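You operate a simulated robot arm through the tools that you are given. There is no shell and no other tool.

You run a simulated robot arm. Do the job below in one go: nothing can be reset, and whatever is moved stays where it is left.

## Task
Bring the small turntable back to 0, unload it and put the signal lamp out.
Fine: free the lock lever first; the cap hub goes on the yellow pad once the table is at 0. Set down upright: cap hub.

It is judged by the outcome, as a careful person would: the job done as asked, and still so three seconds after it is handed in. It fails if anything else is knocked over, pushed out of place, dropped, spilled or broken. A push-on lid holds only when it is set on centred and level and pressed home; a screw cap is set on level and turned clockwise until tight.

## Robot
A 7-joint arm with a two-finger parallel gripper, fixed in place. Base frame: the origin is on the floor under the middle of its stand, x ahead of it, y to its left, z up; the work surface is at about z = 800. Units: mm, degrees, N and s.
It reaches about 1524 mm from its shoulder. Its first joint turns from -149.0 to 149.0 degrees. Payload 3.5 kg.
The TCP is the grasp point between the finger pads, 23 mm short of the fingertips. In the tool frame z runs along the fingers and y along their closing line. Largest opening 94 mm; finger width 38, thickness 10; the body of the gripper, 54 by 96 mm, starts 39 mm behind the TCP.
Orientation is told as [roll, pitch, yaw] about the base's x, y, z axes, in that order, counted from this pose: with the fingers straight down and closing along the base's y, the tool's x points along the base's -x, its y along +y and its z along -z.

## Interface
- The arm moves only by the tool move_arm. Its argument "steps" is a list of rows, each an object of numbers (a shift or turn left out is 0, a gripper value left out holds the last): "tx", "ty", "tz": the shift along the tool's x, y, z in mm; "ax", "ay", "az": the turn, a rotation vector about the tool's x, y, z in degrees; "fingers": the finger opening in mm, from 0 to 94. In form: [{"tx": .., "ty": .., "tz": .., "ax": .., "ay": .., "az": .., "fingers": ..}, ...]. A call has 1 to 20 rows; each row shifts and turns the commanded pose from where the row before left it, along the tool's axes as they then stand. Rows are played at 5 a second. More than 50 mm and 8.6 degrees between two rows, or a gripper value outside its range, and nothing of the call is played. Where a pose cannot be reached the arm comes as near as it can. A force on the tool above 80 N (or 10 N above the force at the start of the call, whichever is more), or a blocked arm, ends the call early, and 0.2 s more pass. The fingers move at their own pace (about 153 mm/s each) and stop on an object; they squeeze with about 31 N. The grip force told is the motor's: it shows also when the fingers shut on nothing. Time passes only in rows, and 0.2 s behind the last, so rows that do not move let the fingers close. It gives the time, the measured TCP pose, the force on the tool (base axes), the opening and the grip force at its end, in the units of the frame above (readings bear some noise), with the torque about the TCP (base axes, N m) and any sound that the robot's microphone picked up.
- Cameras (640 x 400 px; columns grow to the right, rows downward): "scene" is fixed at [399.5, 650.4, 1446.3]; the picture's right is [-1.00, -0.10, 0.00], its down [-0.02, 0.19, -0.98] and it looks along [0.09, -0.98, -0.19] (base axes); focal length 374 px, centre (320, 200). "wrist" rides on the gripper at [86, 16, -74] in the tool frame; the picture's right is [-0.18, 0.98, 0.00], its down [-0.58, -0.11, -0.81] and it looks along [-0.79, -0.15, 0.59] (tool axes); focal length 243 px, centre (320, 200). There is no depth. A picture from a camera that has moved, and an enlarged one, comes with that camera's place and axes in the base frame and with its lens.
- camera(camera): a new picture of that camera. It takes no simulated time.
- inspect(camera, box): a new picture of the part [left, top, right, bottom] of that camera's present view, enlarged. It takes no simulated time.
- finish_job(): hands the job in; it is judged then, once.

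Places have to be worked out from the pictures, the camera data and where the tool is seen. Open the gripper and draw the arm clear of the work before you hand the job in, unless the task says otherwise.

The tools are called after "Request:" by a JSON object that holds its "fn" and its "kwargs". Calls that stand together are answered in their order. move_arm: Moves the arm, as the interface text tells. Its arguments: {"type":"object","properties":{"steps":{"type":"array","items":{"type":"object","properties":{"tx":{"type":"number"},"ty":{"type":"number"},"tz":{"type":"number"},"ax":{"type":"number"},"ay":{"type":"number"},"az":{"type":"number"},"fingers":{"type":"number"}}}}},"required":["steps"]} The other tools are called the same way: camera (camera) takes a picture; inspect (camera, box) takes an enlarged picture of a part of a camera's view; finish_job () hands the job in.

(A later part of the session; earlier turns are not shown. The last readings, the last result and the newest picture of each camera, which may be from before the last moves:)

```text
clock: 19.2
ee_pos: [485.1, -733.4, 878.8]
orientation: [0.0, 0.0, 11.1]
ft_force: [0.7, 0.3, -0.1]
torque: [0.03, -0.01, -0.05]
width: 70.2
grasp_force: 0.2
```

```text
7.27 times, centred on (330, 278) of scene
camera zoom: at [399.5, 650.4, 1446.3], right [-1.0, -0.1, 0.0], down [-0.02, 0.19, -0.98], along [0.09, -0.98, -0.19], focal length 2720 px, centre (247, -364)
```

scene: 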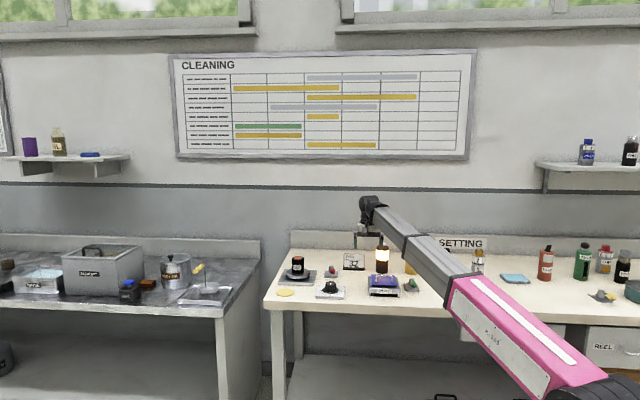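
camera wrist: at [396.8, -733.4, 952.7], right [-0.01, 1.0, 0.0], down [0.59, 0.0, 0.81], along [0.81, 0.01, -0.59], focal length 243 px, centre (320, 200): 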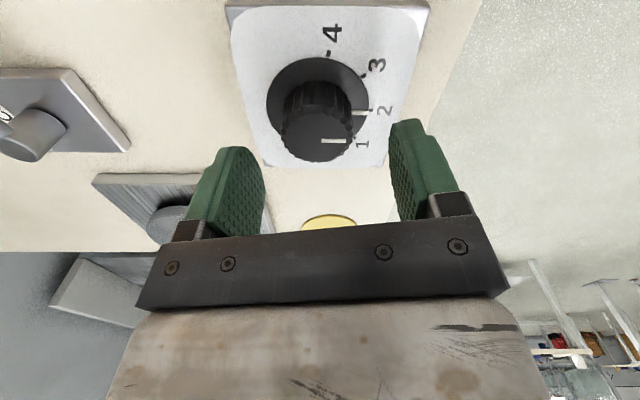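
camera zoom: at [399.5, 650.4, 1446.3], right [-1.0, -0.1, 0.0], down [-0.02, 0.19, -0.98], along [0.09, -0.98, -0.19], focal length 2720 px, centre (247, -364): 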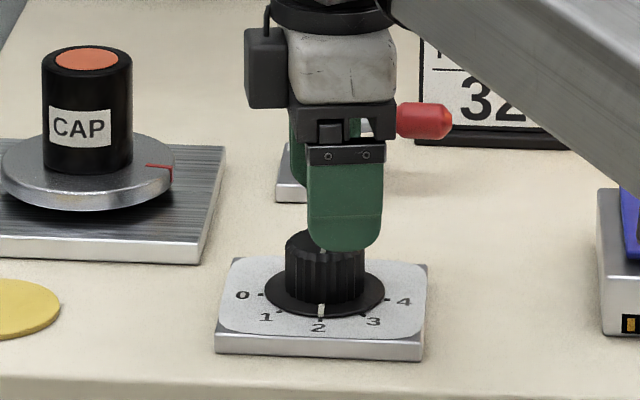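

The knob is well centred under the fingers. I lower 31 mm and close on it.

Request:
{"fn": "move_arm", "kwargs": {"steps": [{"tz": 16}, {"tz": 15}, {}]}}

Request:
{"fn": "inspect", "kwargs": {"camera": "scene", "box": [300, 250, 360, 305]}}

Request:
{"fn": "camera", "kwargs": {"camera": "wrist"}}

```text
clock: 20.0
ee_pos: [482.7, -732.8, 848.5]
orientation: [0.0, 0.0, 11.0]
ft_force: [-0.5, -0.1, 0.3]
torque: [-0.02, -0.02, -0.01]
width: 70.2
grasp_force: 0.2
```

```text
7.27 times, centred on (330, 278) of scene
camera zoom: at [399.5, 650.4, 1446.3], right [-1.0, -0.1, 0.0], down [-0.02, 0.19, -0.98], along [0.09, -0.98, -0.19], focal length 2720 px, centre (247, -364)
```

zoom: 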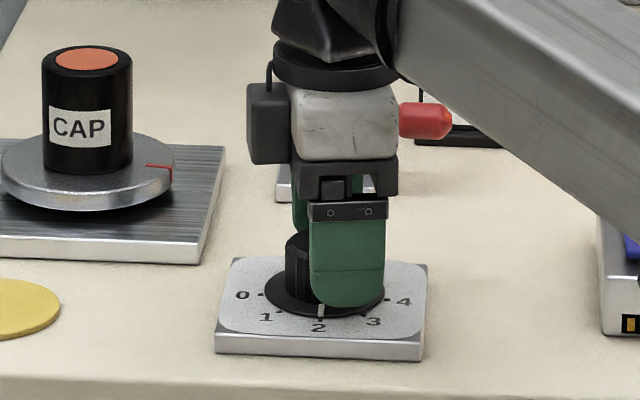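

```text
taken
camera wrist: at [395.4, -732.6, 922.0], right [-0.01, 1.0, 0.0], down [0.59, 0.0, 0.81], along [0.81, 0.01, -0.59], focal length 243 px, centre (320, 200)
```

wrist: 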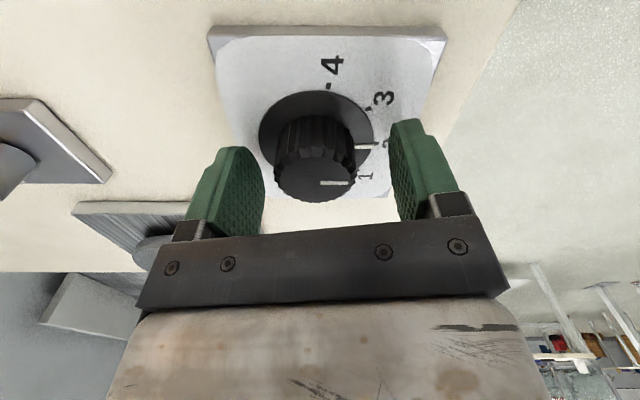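

I want a better estimate of the knob axis relative to the TCP before closing, so I zoom in on both views.

Request:
{"fn": "inspect", "kwargs": {"camera": "wrist", "box": [230, 80, 410, 220]}}

Request:
{"fn": "inspect", "kwargs": {"camera": "scene", "box": [315, 268, 350, 300]}}

```text
2.86 times, centred on (320, 150) of wrist
camera zoom: at [395.4, -732.6, 922.0], right [-0.01, 1.0, 0.0], down [0.59, 0.0, 0.81], along [0.81, 0.01, -0.59], focal length 693 px, centre (320, 343)
```

zoom: 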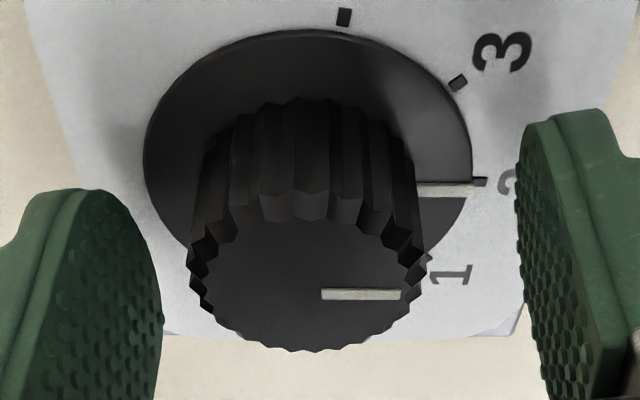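

```text
12.50 times, centred on (332, 284) of scene
camera zoom: at [399.5, 650.4, 1446.3], right [-1.0, -0.1, 0.0], down [-0.02, 0.19, -0.98], along [0.09, -0.98, -0.19], focal length 4675 px, centre (164, -850)
```

zoom: 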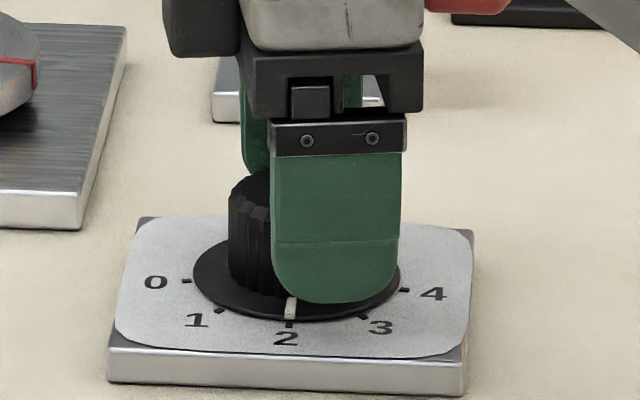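

Using the pointer lines, the knob axis is at about (490, -733.5), ~7 mm ahead of the TCP. I shift there before closing.

Request:
{"fn": "move_arm", "kwargs": {"steps": [{"tx": -6.8, "ty": -1.8}, {}, {}]}}

Request:
{"fn": "inspect", "kwargs": {"camera": "wrist", "box": [230, 80, 410, 220]}}

Request:
{"fn": "inspect", "kwargs": {"camera": "scene", "box": [315, 268, 350, 300]}}

```text
clock: 20.8
ee_pos: [490.5, -733.4, 849.1]
orientation: [0.1, 0.0, 11.1]
ft_force: [-0.8, -0.3, -0.9]
torque: [0.01, -0.01, -0.02]
width: 69.9
grasp_force: 0.1
```

```text
2.86 times, centred on (320, 150) of wrist
camera zoom: at [402.4, -733.3, 922.7], right [-0.01, 1.0, 0.0], down [0.59, 0.0, 0.81], along [0.81, 0.01, -0.59], focal length 693 px, centre (320, 343)
```

zoom: 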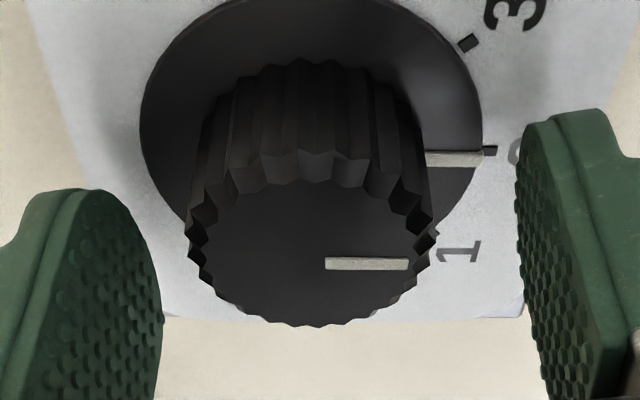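

```text
12.50 times, centred on (332, 284) of scene
camera zoom: at [399.5, 650.4, 1446.3], right [-1.0, -0.1, 0.0], down [-0.02, 0.19, -0.98], along [0.09, -0.98, -0.19], focal length 4675 px, centre (164, -850)
```

zoom: 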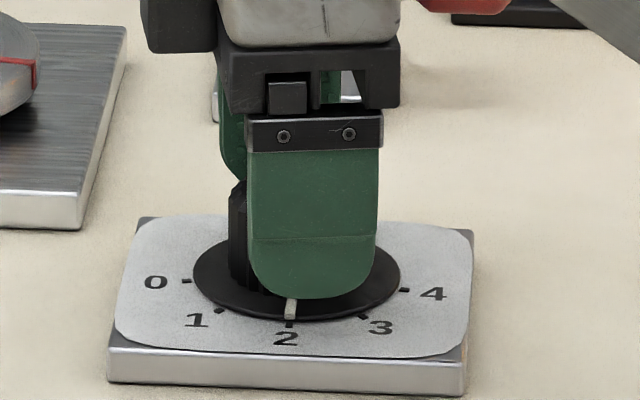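

Well centred now. I lower 4 mm and close on the knob.

Request:
{"fn": "move_arm", "kwargs": {"steps": [{"tz": 4}, {"fingers": 25}, {}, {}]}}

Request:
{"fn": "inspect", "kwargs": {"camera": "wrist", "box": [230, 80, 410, 220]}}

Request:
{"fn": "inspect", "kwargs": {"camera": "scene", "box": [280, 250, 360, 305]}}

```text
clock: 21.8
ee_pos: [492.1, -734.8, 844.8]
orientation: [-0.1, 0.0, 11.0]
ft_force: [2.3, -14.9, 2.7]
torque: [0.12, 0.19, 0.04]
width: 41.6
grasp_force: 45.0
```

```text
2.86 times, centred on (320, 150) of wrist
camera zoom: at [403.6, -734.5, 918.6], right [-0.01, 1.0, 0.0], down [0.59, 0.0, 0.81], along [0.81, 0.0, -0.59], focal length 693 px, centre (320, 343)
```

zoom: 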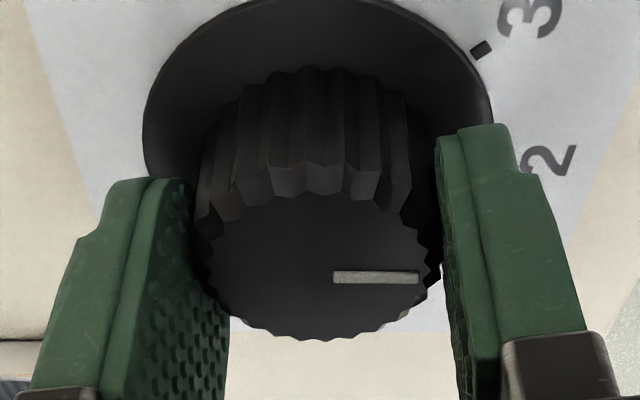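

```text
7.27 times, centred on (320, 278) of scene
camera zoom: at [399.5, 650.4, 1446.3], right [-1.0, -0.1, 0.0], down [-0.02, 0.19, -0.98], along [0.09, -0.98, -0.19], focal length 2720 px, centre (320, -364)
```

zoom: 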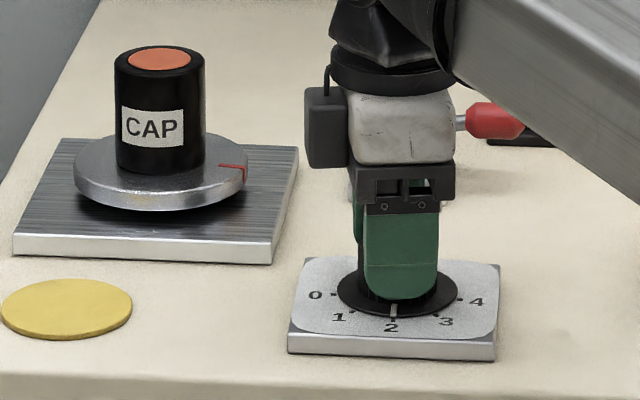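

The grip holds (41.6 mm wide), with a 15 N sideways load in -y; I relieve it by shifting slightly toward -y.

Request:
{"fn": "move_arm", "kwargs": {"steps": [{"ty": -1.5}, {}]}}

```text
clock: 22.4
ee_pos: [492.0, -735.4, 844.6]
orientation: [0.0, 0.0, 11.0]
ft_force: [-8.1, -6.4, 5.1]
torque: [-0.62, -0.71, 0.01]
width: 41.8
grasp_force: 45.2
```

Side load is lower. I start turning the knob clockwise (from above) by 18°.

Request:
{"fn": "move_arm", "kwargs": {"steps": [{"az": 6}, {"az": 6}, {"az": 6}, {}]}}

Request:
{"fn": "inspect", "kwargs": {"camera": "scene", "box": [280, 250, 360, 305]}}

Request:
{"fn": "inspect", "kwargs": {"camera": "wrist", "box": [230, 80, 410, 220]}}

```text
clock: 23.4
ee_pos: [492.6, -735.3, 844.4]
orientation: [0.2, 0.1, -7.1]
ft_force: [-17.8, 6.8, -4.3]
torque: [-0.68, -0.8, -0.01]
width: 41.9
grasp_force: 44.6
```

```text
7.27 times, centred on (320, 278) of scene
camera zoom: at [399.5, 650.4, 1446.3], right [-1.0, -0.1, 0.0], down [-0.02, 0.19, -0.98], along [0.09, -0.98, -0.19], focal length 2720 px, centre (320, -364)
```

zoom: 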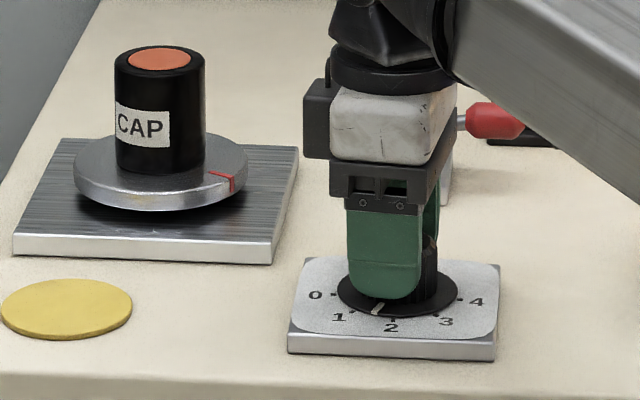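

```text
2.86 times, centred on (320, 150) of wrist
camera zoom: at [407.9, -708.0, 918.7], right [0.3, 0.95, 0.0], down [0.56, -0.18, 0.81], along [0.77, -0.24, -0.59], focal length 693 px, centre (320, 343)
```

zoom: 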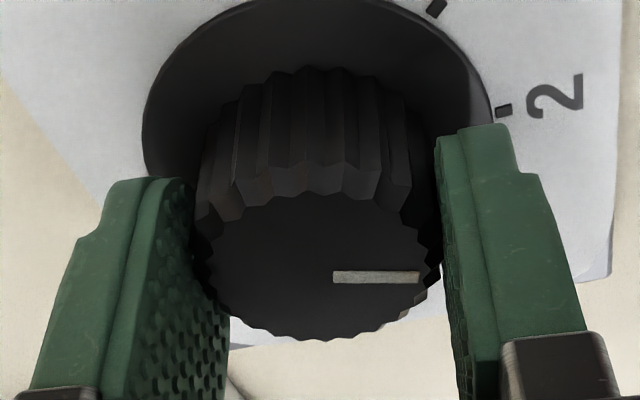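

The knob turns, and the turntable with the CAP hub turns along with it. I continue clockwise, easing the small side load.

Request:
{"fn": "move_arm", "kwargs": {"steps": [{"az": 6, "tx": 0.7}, {"az": 6, "tx": 0.7}, {"az": 6, "tx": 0.5}, {"az": 6}, {}]}}

Request:
{"fn": "inspect", "kwargs": {"camera": "scene", "box": [280, 250, 360, 305]}}

Request:
{"fn": "inspect", "kwargs": {"camera": "wrist", "box": [230, 80, 410, 220]}}

```text
clock: 24.6
ee_pos: [491.9, -735.6, 844.3]
orientation: [0.0, 0.0, -31.1]
ft_force: [-1.4, -0.2, -8.0]
torque: [0.17, 1.48, -0.01]
width: 41.6
grasp_force: 45.2
```

```text
7.27 times, centred on (320, 278) of scene
camera zoom: at [399.5, 650.4, 1446.3], right [-1.0, -0.1, 0.0], down [-0.02, 0.19, -0.98], along [0.09, -0.98, -0.19], focal length 2720 px, centre (320, -364)
```

zoom: 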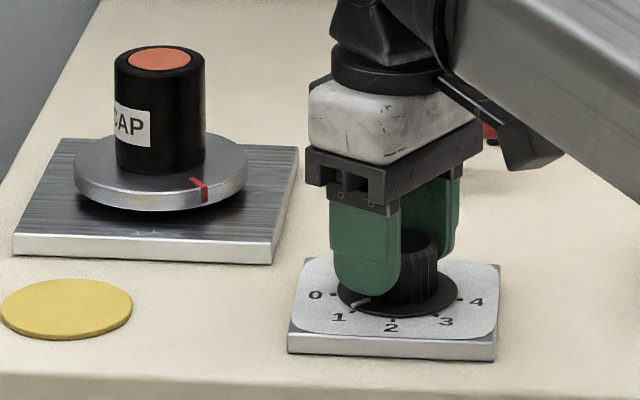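

```text
2.86 times, centred on (320, 150) of wrist
camera zoom: at [425.7, -676.8, 918.6], right [0.66, 0.75, 0.0], down [0.44, -0.39, 0.81], along [0.6, -0.54, -0.59], focal length 693 px, centre (320, 343)
```

zoom: 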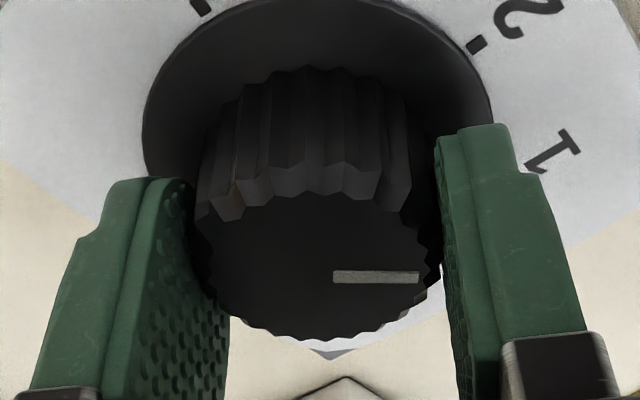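

Rotation so far 42° and the pointer is near 1. I continue another 36°.

Request:
{"fn": "move_arm", "kwargs": {"steps": [{"az": 6}, {"az": 6}, {"az": 6}, {"az": 6}, {"az": 6}, {"az": 6}, {}]}}

Request:
{"fn": "inspect", "kwargs": {"camera": "scene", "box": [280, 250, 360, 305]}}

Request:
{"fn": "inspect", "kwargs": {"camera": "wrist", "box": [230, 60, 430, 220]}}

```text
clock: 26.2
ee_pos: [490.9, -735.7, 844.6]
orientation: [0.0, -0.1, -67.1]
ft_force: [-2.3, -22.8, -3.7]
torque: [0.62, -0.34, 0.03]
width: 41.8
grasp_force: 45.0
```

```text
7.27 times, centred on (320, 278) of scene
camera zoom: at [399.5, 650.4, 1446.3], right [-1.0, -0.1, 0.0], down [-0.02, 0.19, -0.98], along [0.09, -0.98, -0.19], focal length 2720 px, centre (320, -364)
```

zoom: 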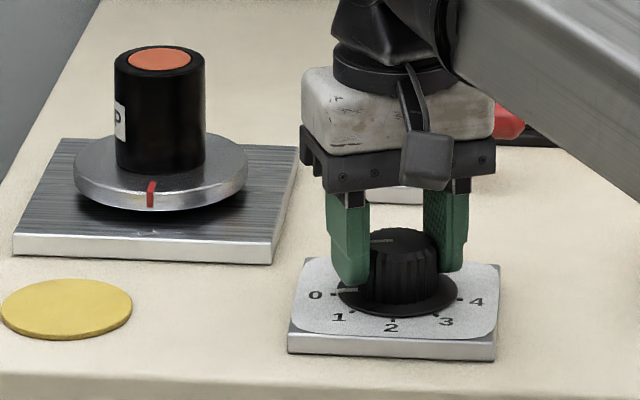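

```text
2.50 times, centred on (330, 140) of wrist
camera zoom: at [471.9, -650.0, 918.5], right [0.98, 0.21, 0.0], down [0.13, -0.58, 0.81], along [0.17, -0.79, -0.59], focal length 606 px, centre (295, 350)
```

zoom: 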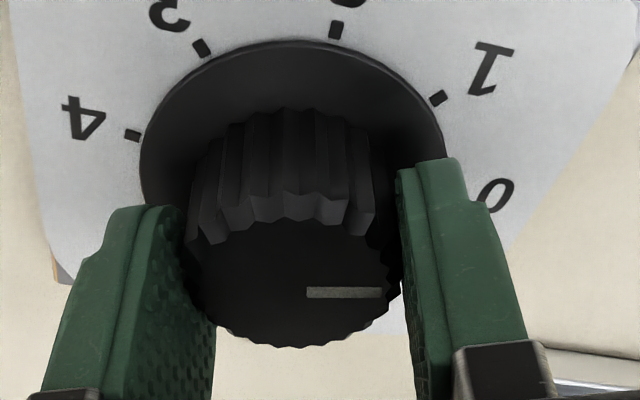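

About 78° turned; the pointer is ~12° short of 0, and there is a -23 N side load in y. I relieve it while turning the last 12°.

Request:
{"fn": "move_arm", "kwargs": {"steps": [{"az": 4, "tx": -0.9, "ty": -0.3}, {"az": 4, "tx": -0.9, "ty": -0.3}, {"az": 4}, {}]}}

Request:
{"fn": "inspect", "kwargs": {"camera": "scene", "box": [315, 268, 350, 300]}}

Request:
{"fn": "inspect", "kwargs": {"camera": "wrist", "box": [230, 60, 430, 220]}}

Request:
{"fn": "inspect", "kwargs": {"camera": "scene", "box": [280, 250, 320, 285]}}

```text
clock: 27.2
ee_pos: [491.0, -736.2, 845.3]
orientation: [-0.1, 0.0, -79.0]
ft_force: [-17.3, -2.4, -5.5]
torque: [0.04, 0.1, 0.33]
width: 41.4
grasp_force: 44.7
```

```text
12.50 times, centred on (332, 284) of scene
camera zoom: at [399.5, 650.4, 1446.3], right [-1.0, -0.1, 0.0], down [-0.02, 0.19, -0.98], along [0.09, -0.98, -0.19], focal length 4675 px, centre (164, -850)
```

zoom: 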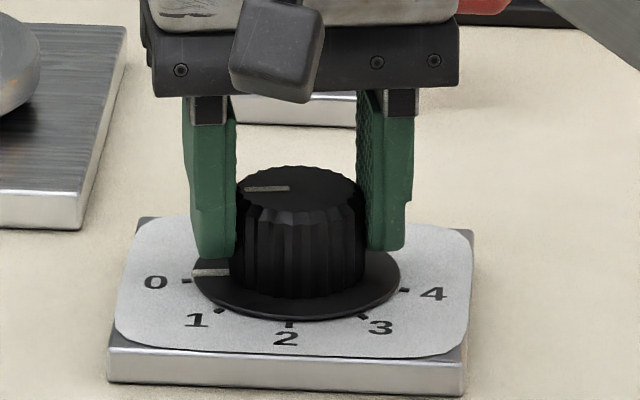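

```text
2.50 times, centred on (330, 140) of wrist
camera zoom: at [489.8, -647.6, 919.0], right [1.0, 0.01, 0.0], down [0.0, -0.59, 0.81], along [0.0, -0.81, -0.59], focal length 606 px, centre (295, 350)
```

zoom: 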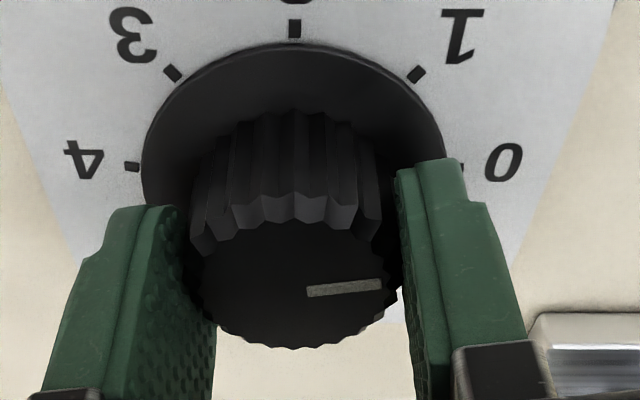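

```text
11.43 times, centred on (300, 268) of scene
camera zoom: at [399.5, 650.4, 1446.3], right [-1.0, -0.1, 0.0], down [-0.02, 0.19, -0.98], along [0.09, -0.98, -0.19], focal length 4274 px, centre (549, -571)
```

zoom: 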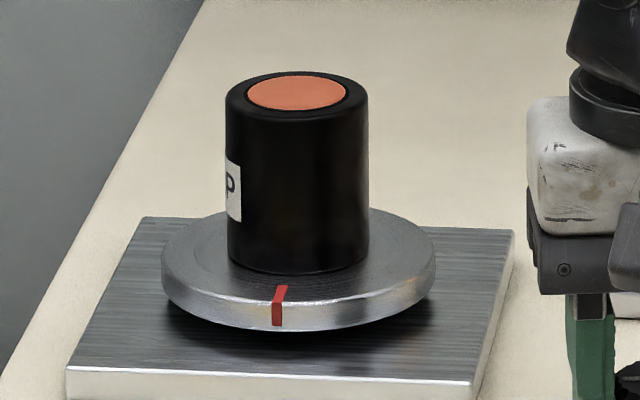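

The torque rose to 0.33 N·m and the pads slipped a little: tick geometry shows 40° spacing (0 at ≈10°), and the knob pointer sits at ≈10°, so it is at its 0 stop. I open the fingers and rise to verify.

Request:
{"fn": "move_arm", "kwargs": {"steps": [{"fingers": 70}, {}, {"tz": -30}, {"tz": -40}, {"tz": -40}, {}]}}

Request:
{"fn": "inspect", "kwargs": {"camera": "scene", "box": [315, 268, 350, 300]}}

Request:
{"fn": "camera", "kwargs": {"camera": "wrist"}}

Request:
{"fn": "inspect", "kwargs": {"camera": "wrist", "box": [240, 0, 440, 130]}}

Request:
{"fn": "inspect", "kwargs": {"camera": "scene", "box": [275, 245, 345, 300]}}

```text
clock: 28.6
ee_pos: [492.2, -737.7, 959.0]
orientation: [0.0, 0.0, -79.0]
ft_force: [0.4, -0.3, 0.4]
torque: [-0.04, -0.03, -0.01]
width: 70.0
grasp_force: 0.1
```

```text
12.50 times, centred on (332, 284) of scene
camera zoom: at [399.5, 650.4, 1446.3], right [-1.0, -0.1, 0.0], down [-0.02, 0.19, -0.98], along [0.09, -0.98, -0.19], focal length 4675 px, centre (164, -850)
```

zoom: 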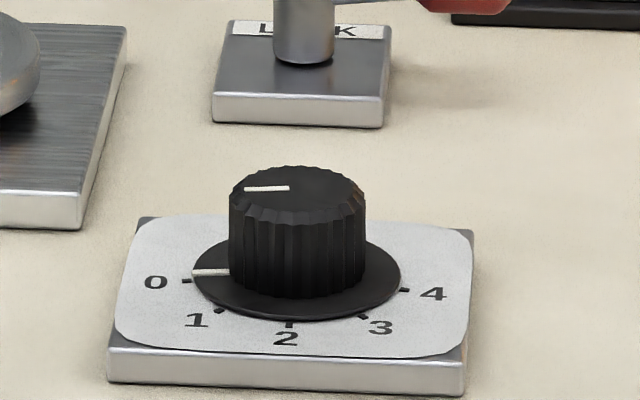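

```text
taken
camera wrist: at [491.4, -649.0, 1032.2], right [1.0, 0.01, 0.0], down [0.0, -0.59, 0.81], along [0.01, -0.81, -0.59], focal length 243 px, centre (320, 200)
```

wrist: 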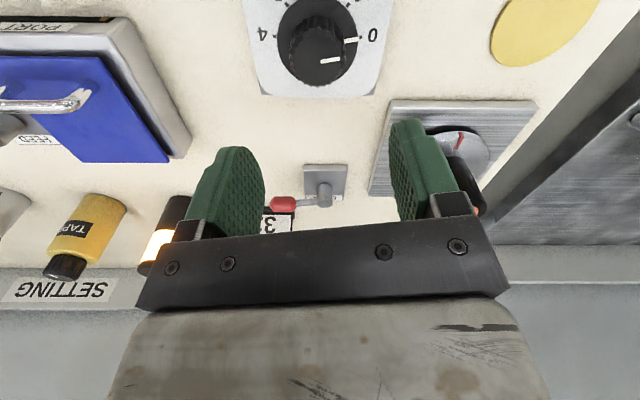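

```text
3.08 times, centred on (340, 65) of wrist
camera zoom: at [491.4, -649.0, 1032.2], right [1.0, 0.01, 0.0], down [0.0, -0.59, 0.81], along [0.01, -0.81, -0.59], focal length 746 px, centre (258, 615)
```

zoom: 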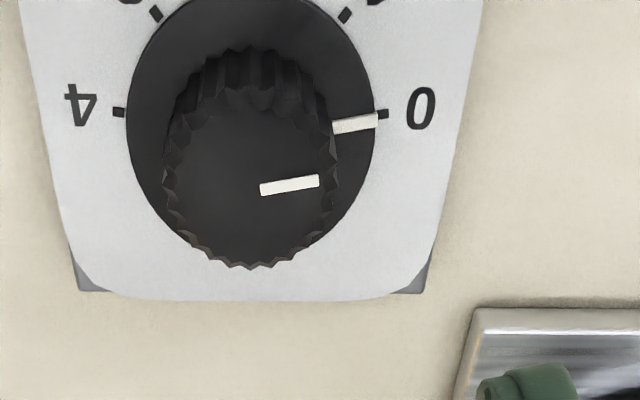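

```text
7.27 times, centred on (310, 272) of scene
camera zoom: at [399.5, 650.4, 1446.3], right [-1.0, -0.1, 0.0], down [-0.02, 0.19, -0.98], along [0.09, -0.98, -0.19], focal length 2720 px, centre (393, -327)
```

zoom: 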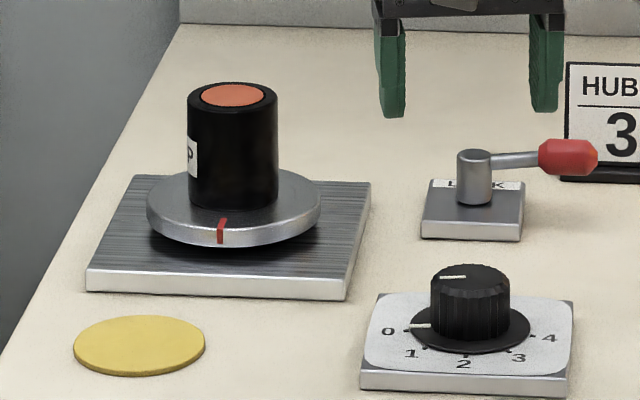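

The knob pointer lines up with 0, and the turntable's red mark faces the front. Next I rise, square up to yaw -90, and go above the CAP hub (≈(631, -858)) with the gripper fully open.

Request:
{"fn": "move_arm", "kwargs": {"steps": [{"tz": -41, "fingers": 94}, {"az": 8}, {"az": 3}, {"tx": -24, "ty": 28}, {"tx": -24, "ty": 28}, {"tx": -24, "ty": 28}, {"tx": -24, "ty": 28}, {"tx": -24, "ty": 27}, {}, {}]}}

Request:
{"fn": "camera", "kwargs": {"camera": "wrist"}}

Request:
{"fn": "inspect", "kwargs": {"camera": "wrist", "box": [220, 0, 420, 130]}}

Request:
{"fn": "inspect", "kwargs": {"camera": "scene", "box": [270, 225, 340, 290]}}

```text
clock: 30.8
ee_pos: [629.7, -856.7, 991.9]
orientation: [0.0, 0.0, -90.0]
ft_force: [0.2, 0.0, -0.3]
torque: [0.04, 0.0, 0.0]
width: 94.0
grasp_force: 0.1
```

```text
taken
camera wrist: at [645.9, -769.8, 1066.4], right [0.98, -0.18, 0.0], down [-0.11, -0.58, 0.81], along [-0.15, -0.79, -0.59], focal length 243 px, centre (320, 200)
```

wrist: 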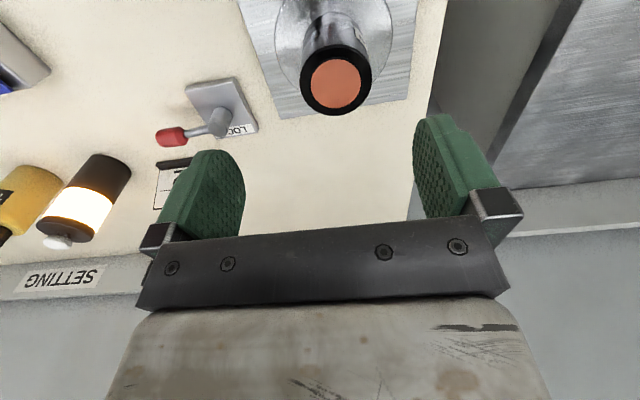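

```text
3.08 times, centred on (320, 65) of wrist
camera zoom: at [645.9, -769.8, 1066.4], right [0.98, -0.18, 0.0], down [-0.11, -0.58, 0.81], along [-0.15, -0.79, -0.59], focal length 746 px, centre (320, 615)
```

zoom: 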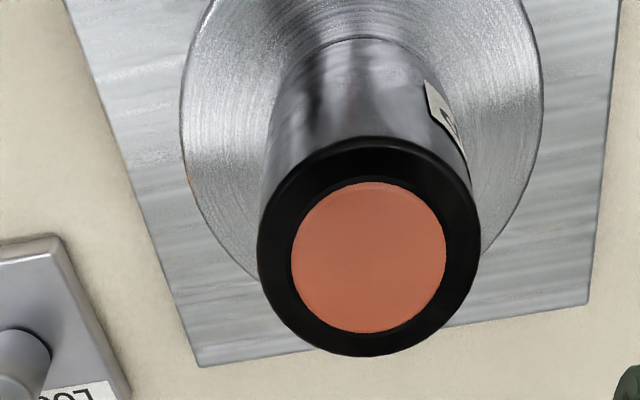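

```text
6.15 times, centred on (305, 258) of scene
camera zoom: at [399.5, 650.4, 1446.3], right [-1.0, -0.1, 0.0], down [-0.02, 0.19, -0.98], along [0.09, -0.98, -0.19], focal length 2301 px, centre (412, -154)
```

zoom: 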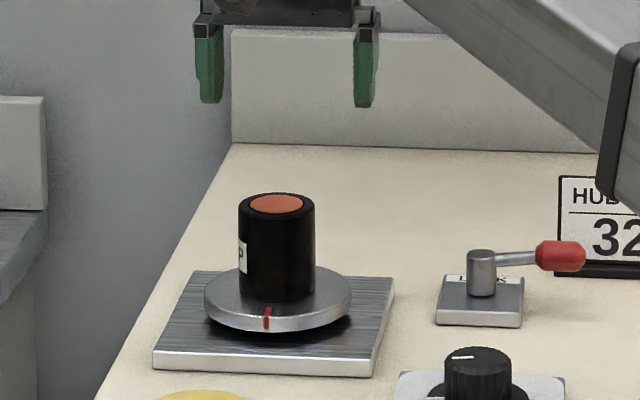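

The hub's top centre computes to ≈(640.7, -857, 900), diameter ~51 mm. I shift +11 mm in x and descend partly, then recheck.

Request:
{"fn": "move_arm", "kwargs": {"steps": [{"ty": 11}, {"tz": 20}, {"tz": 20}, {"tz": 15}, {}, {}]}}

Request:
{"fn": "camera", "kwargs": {"camera": "wrist"}}

Request:
{"fn": "inspect", "kwargs": {"camera": "scene", "box": [270, 225, 340, 290]}}

```text
clock: 32.2
ee_pos: [640.4, -859.0, 940.7]
orientation: [0.1, 0.0, -90.1]
ft_force: [0.7, -0.6, 0.8]
torque: [-0.02, 0.01, -0.02]
width: 94.3
grasp_force: 0.0
```

```text
taken
camera wrist: at [656.5, -770.5, 1014.0], right [0.98, -0.18, 0.0], down [-0.11, -0.58, 0.81], along [-0.15, -0.79, -0.59], focal length 243 px, centre (320, 200)
```

wrist: 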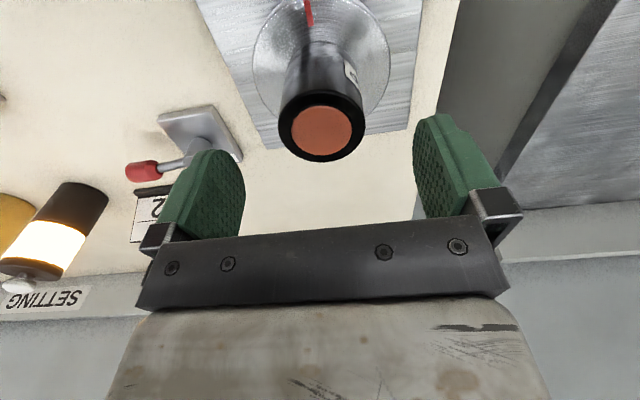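

```text
6.15 times, centred on (305, 258) of scene
camera zoom: at [399.5, 650.4, 1446.3], right [-1.0, -0.1, 0.0], down [-0.02, 0.19, -0.98], along [0.09, -0.98, -0.19], focal length 2301 px, centre (412, -154)
```

zoom: 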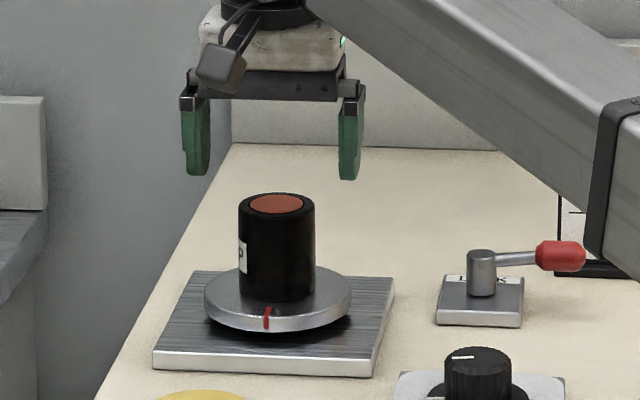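

Hub still centred between the fingers (TCP ≈ (640, -859), hub ≈ (640.5, -858)). I descend 60 mm to straddle it.

Request:
{"fn": "move_arm", "kwargs": {"steps": [{"tz": 20}, {"tz": 20}, {"tz": 20}, {}, {}]}}

Request:
{"fn": "camera", "kwargs": {"camera": "wrist"}}

Request:
{"fn": "inspect", "kwargs": {"camera": "scene", "box": [270, 235, 330, 290]}}

```text
clock: 33.4
ee_pos: [642.2, -860.1, 882.1]
orientation: [-0.1, 0.1, -90.0]
ft_force: [-0.1, -0.4, -0.6]
torque: [0.0, 0.01, -0.02]
width: 93.9
grasp_force: 0.1
```

```text
taken
camera wrist: at [657.6, -771.8, 955.2], right [0.98, -0.18, 0.0], down [-0.11, -0.58, 0.81], along [-0.15, -0.79, -0.59], focal length 243 px, centre (320, 200)
```

wrist: 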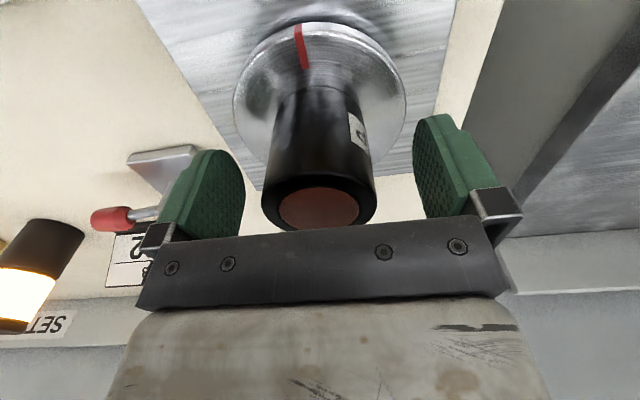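

```text
7.27 times, centred on (300, 262) of scene
camera zoom: at [399.5, 650.4, 1446.3], right [-1.0, -0.1, 0.0], down [-0.02, 0.19, -0.98], along [0.09, -0.98, -0.19], focal length 2720 px, centre (466, -254)
```

zoom: 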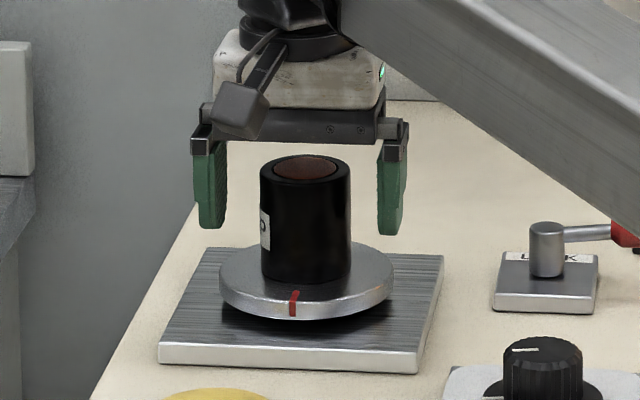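

Geometry is good (hub axis ≈(641, -857.5), top ≈898). I lower 8 mm more and close on the hub.

Request:
{"fn": "move_arm", "kwargs": {"steps": [{"tz": 8}, {"tx": 2, "fingers": 70}, {"fingers": 58}, {"fingers": 40}, {}, {}]}}

Request:
{"fn": "inspect", "kwargs": {"camera": "scene", "box": [270, 235, 330, 290]}}

Request:
{"fn": "camera", "kwargs": {"camera": "wrist"}}

```text
clock: 34.8
ee_pos: [641.1, -856.2, 873.1]
orientation: [0.1, 0.0, -90.0]
ft_force: [0.2, -0.6, 0.4]
torque: [0.05, -0.04, 0.01]
width: 53.4
grasp_force: 31.2
```

```text
7.27 times, centred on (300, 262) of scene
camera zoom: at [399.5, 650.4, 1446.3], right [-1.0, -0.1, 0.0], down [-0.02, 0.19, -0.98], along [0.09, -0.98, -0.19], focal length 2720 px, centre (466, -254)
```

zoom: 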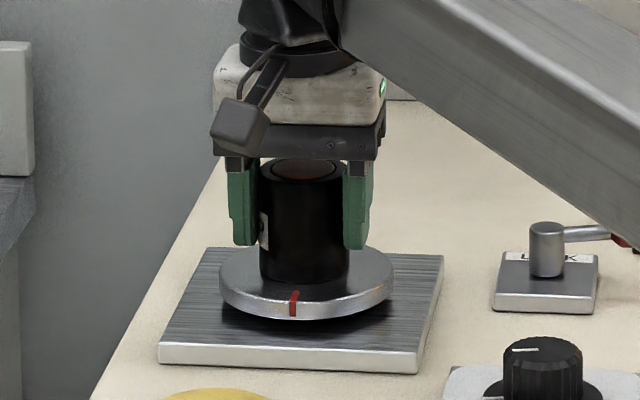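

```text
taken
camera wrist: at [657.1, -769.3, 946.5], right [0.98, -0.18, 0.0], down [-0.11, -0.58, 0.81], along [-0.15, -0.79, -0.59], focal length 243 px, centre (320, 200)
```

wrist: 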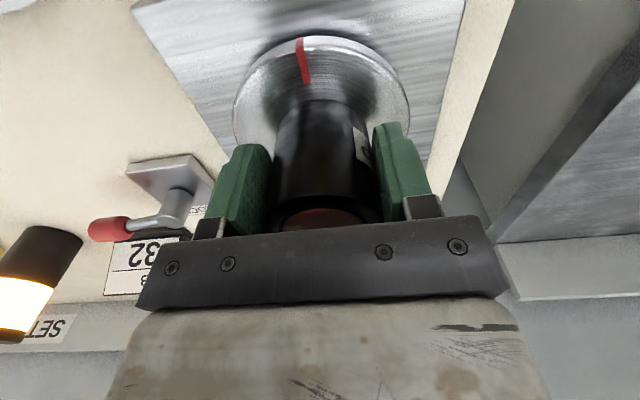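

The hub is gripped (53.4 mm, 31 N) without side load. I lift straight up slowly.

Request:
{"fn": "move_arm", "kwargs": {"steps": [{"tz": -8}, {"tz": -12}, {"tz": -20}, {}]}}

Request:
{"fn": "inspect", "kwargs": {"camera": "scene", "box": [270, 225, 350, 300]}}

```text
clock: 35.8
ee_pos: [640.8, -857.2, 914.4]
orientation: [0.0, 0.0, -90.0]
ft_force: [-0.1, 1.0, -3.2]
torque: [0.01, -0.01, 0.02]
width: 53.5
grasp_force: 31.3
```

```text
5.33 times, centred on (310, 262) of scene
camera zoom: at [399.5, 650.4, 1446.3], right [-1.0, -0.1, 0.0], down [-0.02, 0.19, -0.98], along [0.09, -0.98, -0.19], focal length 1995 px, centre (373, -133)
```

zoom: 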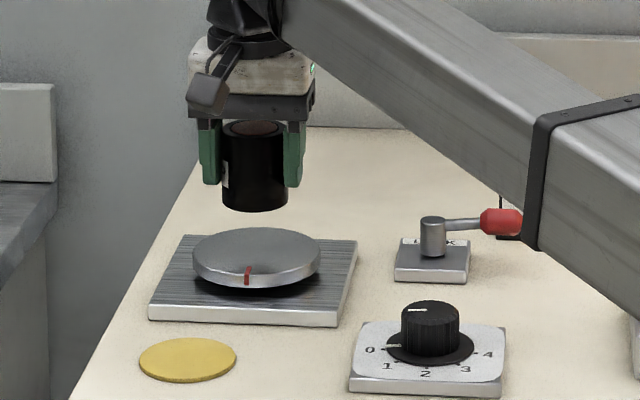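

The hub is up and the turntable disc is clear. I carry it at z≈950 toward the yellow pad (≈(669, -725)) and then look to refine.

Request:
{"fn": "move_arm", "kwargs": {"steps": [{"tz": -36}, {"tx": 30, "ty": 7}, {"tx": 30, "ty": 7}, {"tx": 30, "ty": 7}, {"tx": 30, "ty": 6}, {"tx": 12, "ty": 1}, {}, {}]}}

Request:
{"fn": "camera", "kwargs": {"camera": "wrist"}}

Request:
{"fn": "inspect", "kwargs": {"camera": "wrist", "box": [220, 0, 420, 130]}}

Request:
{"fn": "inspect", "kwargs": {"camera": "scene", "box": [260, 225, 340, 305]}}

```text
clock: 37.6
ee_pos: [669.9, -723.1, 946.3]
orientation: [0.0, 0.0, -89.9]
ft_force: [-0.7, -0.5, -2.9]
torque: [0.03, 0.01, 0.04]
width: 53.3
grasp_force: 30.9
```

```text
taken
camera wrist: at [686.1, -635.5, 1020.8], right [0.98, -0.18, 0.0], down [-0.11, -0.58, 0.81], along [-0.15, -0.79, -0.59], focal length 243 px, centre (320, 200)
```

wrist: 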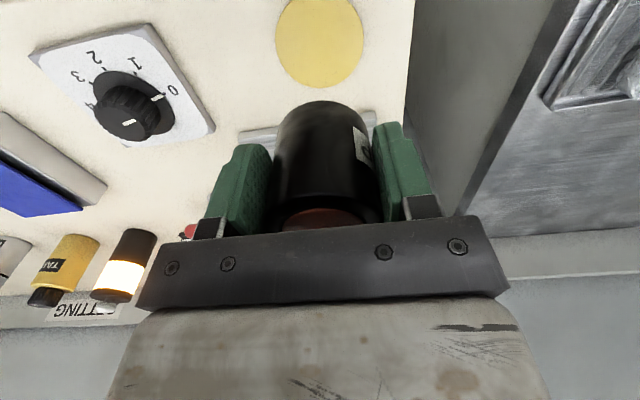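

```text
3.08 times, centred on (320, 65) of wrist
camera zoom: at [686.1, -635.5, 1020.8], right [0.98, -0.18, 0.0], down [-0.11, -0.58, 0.81], along [-0.15, -0.79, -0.59], focal length 746 px, centre (320, 615)
```

zoom: 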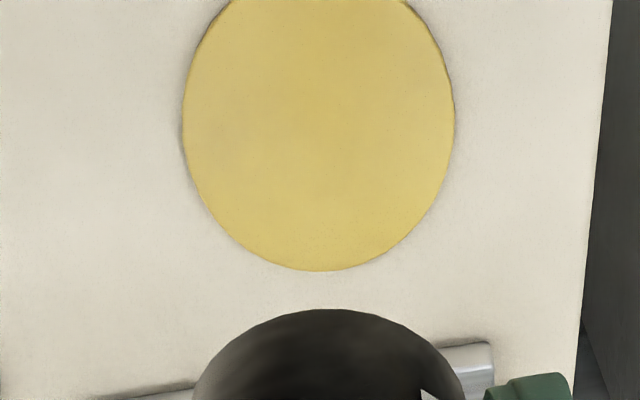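

```text
5.00 times, centred on (300, 265) of scene
camera zoom: at [399.5, 650.4, 1446.3], right [-1.0, -0.1, 0.0], down [-0.02, 0.19, -0.98], along [0.09, -0.98, -0.19], focal length 1870 px, centre (420, -125)
```

zoom: 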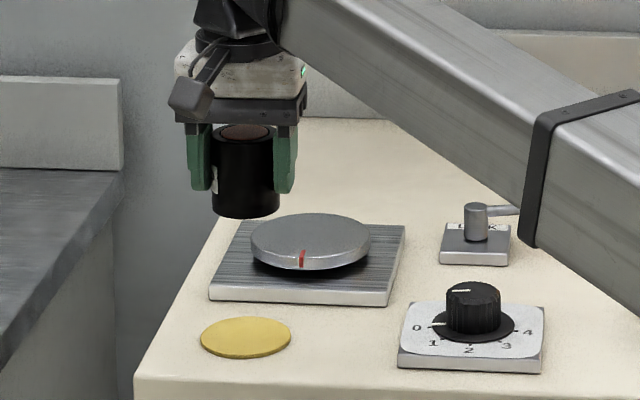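

The pad's circle fit gives centre (670, -719.5), radius 36 mm; the TCP is about 3.5 mm short in y. I correct and lower to just above the pad.

Request:
{"fn": "move_arm", "kwargs": {"steps": [{"tx": 3.5}, {"tz": 24}, {"tz": 24}, {"tz": 24}, {"tz": 18}, {}, {}]}}

Request:
{"fn": "camera", "kwargs": {"camera": "wrist"}}

Request:
{"fn": "inspect", "kwargs": {"camera": "scene", "box": [260, 255, 320, 305]}}

```text
clock: 39.2
ee_pos: [668.8, -719.0, 860.5]
orientation: [0.0, 0.0, -90.0]
ft_force: [0.4, 0.4, -3.3]
torque: [0.06, 0.02, 0.01]
width: 53.3
grasp_force: 30.9
```

```text
taken
camera wrist: at [684.5, -632.4, 932.9], right [0.98, -0.18, 0.0], down [-0.11, -0.58, 0.81], along [-0.15, -0.79, -0.59], focal length 243 px, centre (320, 200)
```

wrist: 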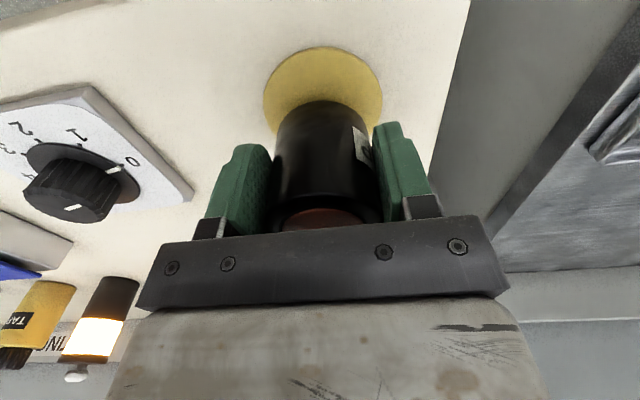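

```text
8.00 times, centred on (290, 280) of scene
camera zoom: at [399.5, 650.4, 1446.3], right [-1.0, -0.1, 0.0], down [-0.02, 0.19, -0.98], along [0.09, -0.98, -0.19], focal length 2992 px, centre (560, -440)
```

zoom: 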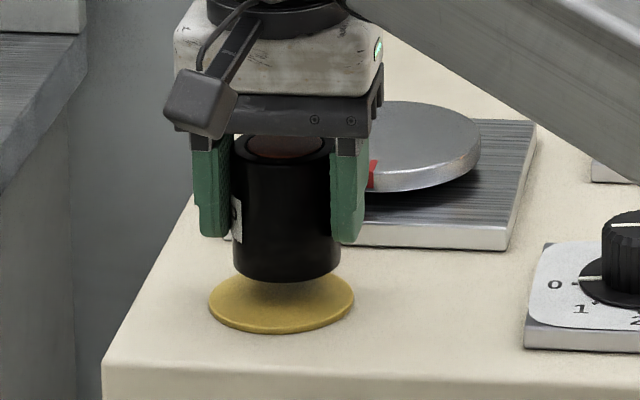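

The hub looks about 2–3 mm off toward -x relative to the pad; I zoom the wrist view to check the y alignment too.

Request:
{"fn": "inspect", "kwargs": {"camera": "wrist", "box": [240, 30, 400, 230]}}

Request:
{"fn": "inspect", "kwargs": {"camera": "scene", "box": [280, 268, 310, 300]}}

```text
2.00 times, centred on (320, 130) of wrist
camera zoom: at [684.5, -632.4, 932.9], right [0.98, -0.18, 0.0], down [-0.11, -0.58, 0.81], along [-0.15, -0.79, -0.59], focal length 485 px, centre (320, 340)
```

zoom: 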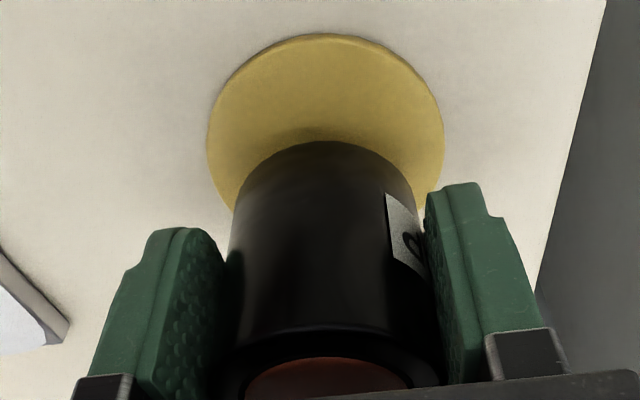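

```text
12.50 times, centred on (295, 284) of scene
camera zoom: at [399.5, 650.4, 1446.3], right [-1.0, -0.1, 0.0], down [-0.02, 0.19, -0.98], along [0.09, -0.98, -0.19], focal length 4675 px, centre (632, -850)
```

zoom: 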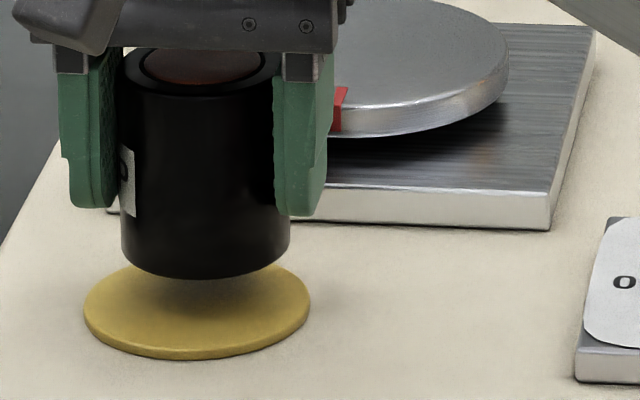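

Combining both views, the hub sits ~7–9 mm toward -y of the pad centre (it is held slightly off the TCP) and ~2.5 mm toward -x. I correct both at this height and check again.

Request:
{"fn": "move_arm", "kwargs": {"steps": [{"tx": 4, "ty": 1.2}, {"tx": 3.5, "ty": 1.2}, {}, {}]}}

Request:
{"fn": "inspect", "kwargs": {"camera": "wrist", "box": [240, 30, 400, 230]}}

Request:
{"fn": "inspect", "kwargs": {"camera": "scene", "box": [280, 268, 310, 300]}}

```text
clock: 40.2
ee_pos: [670.6, -711.9, 858.7]
orientation: [0.0, 0.0, -90.0]
ft_force: [0.0, -0.7, -2.4]
torque: [0.01, -0.01, 0.0]
width: 53.4
grasp_force: 30.7
```

```text
2.00 times, centred on (320, 130) of wrist
camera zoom: at [686.6, -625.3, 932.7], right [0.98, -0.18, 0.0], down [-0.11, -0.58, 0.81], along [-0.15, -0.79, -0.59], focal length 485 px, centre (320, 340)
```

zoom: 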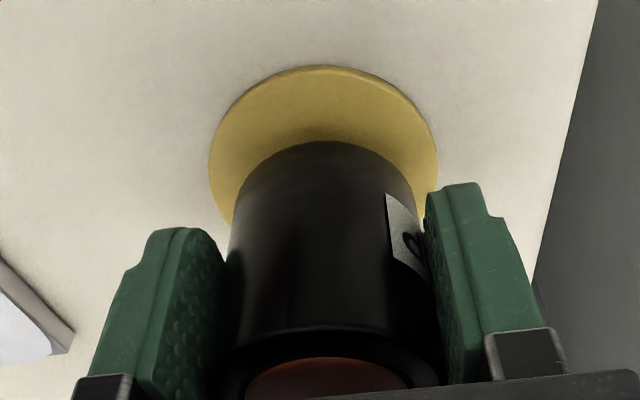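

```text
12.50 times, centred on (295, 284) of scene
camera zoom: at [399.5, 650.4, 1446.3], right [-1.0, -0.1, 0.0], down [-0.02, 0.19, -0.98], along [0.09, -0.98, -0.19], focal length 4675 px, centre (632, -850)
```

zoom: 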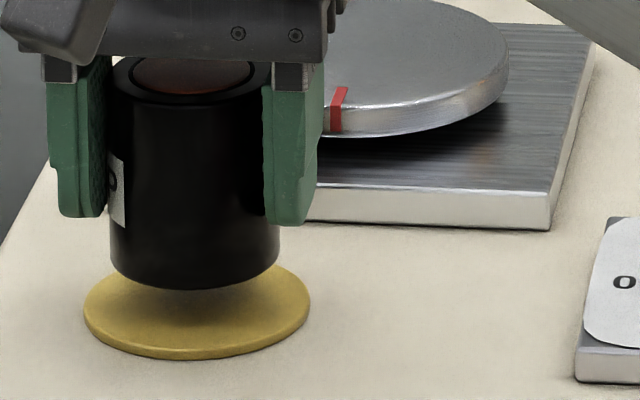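

Now aligned in x, with ~2 mm left in y. I nudge 1.5 mm and lower 11 mm, with about 15 mm to go.

Request:
{"fn": "move_arm", "kwargs": {"steps": [{"tx": 1.5}, {"tz": 4}, {"tz": 4}, {"tz": 3}, {}]}}

Request:
{"fn": "inspect", "kwargs": {"camera": "scene", "box": [280, 268, 310, 300]}}

```text
clock: 41.4
ee_pos: [670.9, -712.7, 849.3]
orientation: [0.1, 0.0, -90.0]
ft_force: [0.5, 0.4, -3.0]
torque: [0.07, -0.03, 0.0]
width: 53.2
grasp_force: 31.3
```

```text
12.50 times, centred on (295, 284) of scene
camera zoom: at [399.5, 650.4, 1446.3], right [-1.0, -0.1, 0.0], down [-0.02, 0.19, -0.98], along [0.09, -0.98, -0.19], focal length 4675 px, centre (632, -850)
```

zoom: 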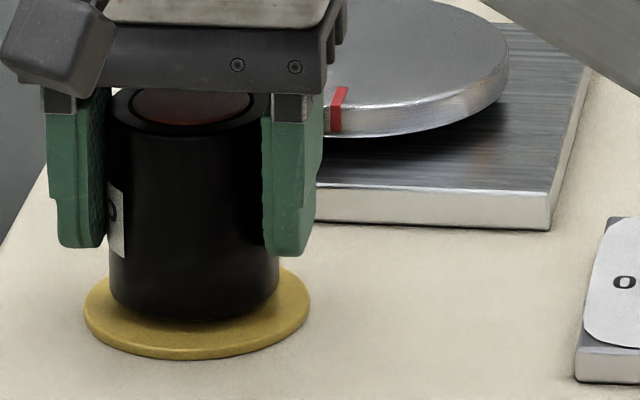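

Still about 4–5 mm above the pad. I lower in 1.5 mm steps watching the vertical force.

Request:
{"fn": "move_arm", "kwargs": {"steps": [{"tz": 1.5}, {"tz": 1.5}, {}]}}

Request:
{"fn": "inspect", "kwargs": {"camera": "scene", "box": [280, 268, 310, 300]}}

```text
clock: 42.2
ee_pos: [671.9, -712.5, 845.6]
orientation: [0.0, -0.1, -90.0]
ft_force: [0.8, -0.1, -3.3]
torque: [-0.01, -0.01, 0.01]
width: 53.4
grasp_force: 30.5
```

```text
12.50 times, centred on (295, 284) of scene
camera zoom: at [399.5, 650.4, 1446.3], right [-1.0, -0.1, 0.0], down [-0.02, 0.19, -0.98], along [0.09, -0.98, -0.19], focal length 4675 px, centre (632, -850)
```

zoom: 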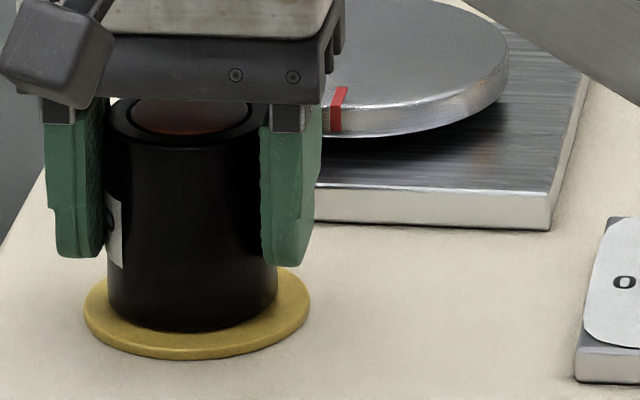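

About 2 mm left; I nudge 1 mm back in x and lower in 1 mm steps.

Request:
{"fn": "move_arm", "kwargs": {"steps": [{"ty": -1, "tz": 1}, {"tz": 1}, {}]}}

```text
clock: 43.0
ee_pos: [671.6, -711.6, 845.3]
orientation: [0.0, -0.1, -90.0]
ft_force: [0.3, -4.9, 16.4]
torque: [-0.06, 0.26, 0.03]
width: 53.2
grasp_force: 31.0
```

Contact: +16 N vertical. I ease up slightly to take off the press, then check.

Request:
{"fn": "move_arm", "kwargs": {"steps": [{"tz": -0.8}, {}]}}

Request:
{"fn": "inspect", "kwargs": {"camera": "scene", "box": [280, 268, 310, 300]}}

Request:
{"fn": "inspect", "kwargs": {"camera": "wrist", "box": [240, 30, 400, 230]}}

```text
clock: 43.6
ee_pos: [671.6, -711.8, 846.0]
orientation: [-0.1, -0.1, -90.0]
ft_force: [-0.7, -8.2, 20.4]
torque: [-0.33, 0.18, 0.08]
width: 53.4
grasp_force: 31.1
```

```text
12.50 times, centred on (295, 284) of scene
camera zoom: at [399.5, 650.4, 1446.3], right [-1.0, -0.1, 0.0], down [-0.02, 0.19, -0.98], along [0.09, -0.98, -0.19], focal length 4675 px, centre (632, -850)
```

zoom: 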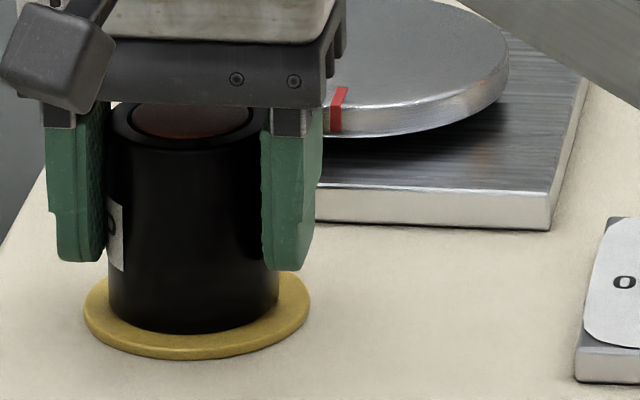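

```text
2.00 times, centred on (320, 130) of wrist
camera zoom: at [687.1, -624.1, 918.3], right [0.98, -0.18, 0.0], down [-0.11, -0.58, 0.81], along [-0.15, -0.79, -0.59], focal length 485 px, centre (320, 340)
```

zoom: 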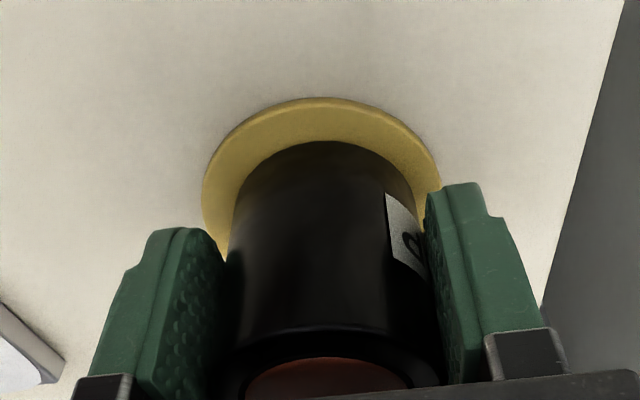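

The hub is on the pad, maybe 2–3 mm toward -y of its centre. I lift a few mm, nudge +2.5 mm in y, and set it down again gently.

Request:
{"fn": "move_arm", "kwargs": {"steps": [{"tz": -4}, {"tx": 2.5}, {"tz": 2}, {}]}}

Request:
{"fn": "inspect", "kwargs": {"camera": "scene", "box": [280, 268, 310, 300]}}

```text
clock: 44.6
ee_pos: [671.1, -706.7, 845.3]
orientation: [0.0, 0.0, -90.0]
ft_force: [0.3, 0.3, -3.6]
torque: [0.04, -0.05, -0.02]
width: 53.3
grasp_force: 30.9
```

```text
12.50 times, centred on (295, 284) of scene
camera zoom: at [399.5, 650.4, 1446.3], right [-1.0, -0.1, 0.0], down [-0.02, 0.19, -0.98], along [0.09, -0.98, -0.19], focal length 4675 px, centre (632, -850)
```

zoom: 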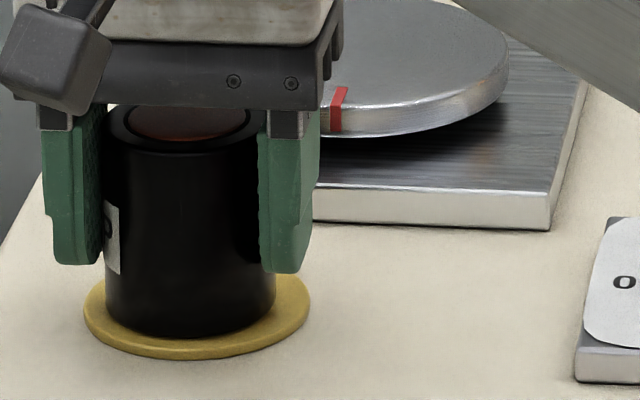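

Hanging free just above the pad; y is good now, x about 2 mm too far. I nudge -2 mm in x and lower in fine steps.

Request:
{"fn": "move_arm", "kwargs": {"steps": [{"ty": -2}, {"tz": 0.7}, {"tz": 0.5}, {}]}}

```text
clock: 45.6
ee_pos: [667.9, -708.0, 844.9]
orientation: [0.0, 0.0, -89.9]
ft_force: [0.1, -0.6, -1.9]
torque: [0.03, 0.0, -0.02]
width: 53.4
grasp_force: 31.1
```

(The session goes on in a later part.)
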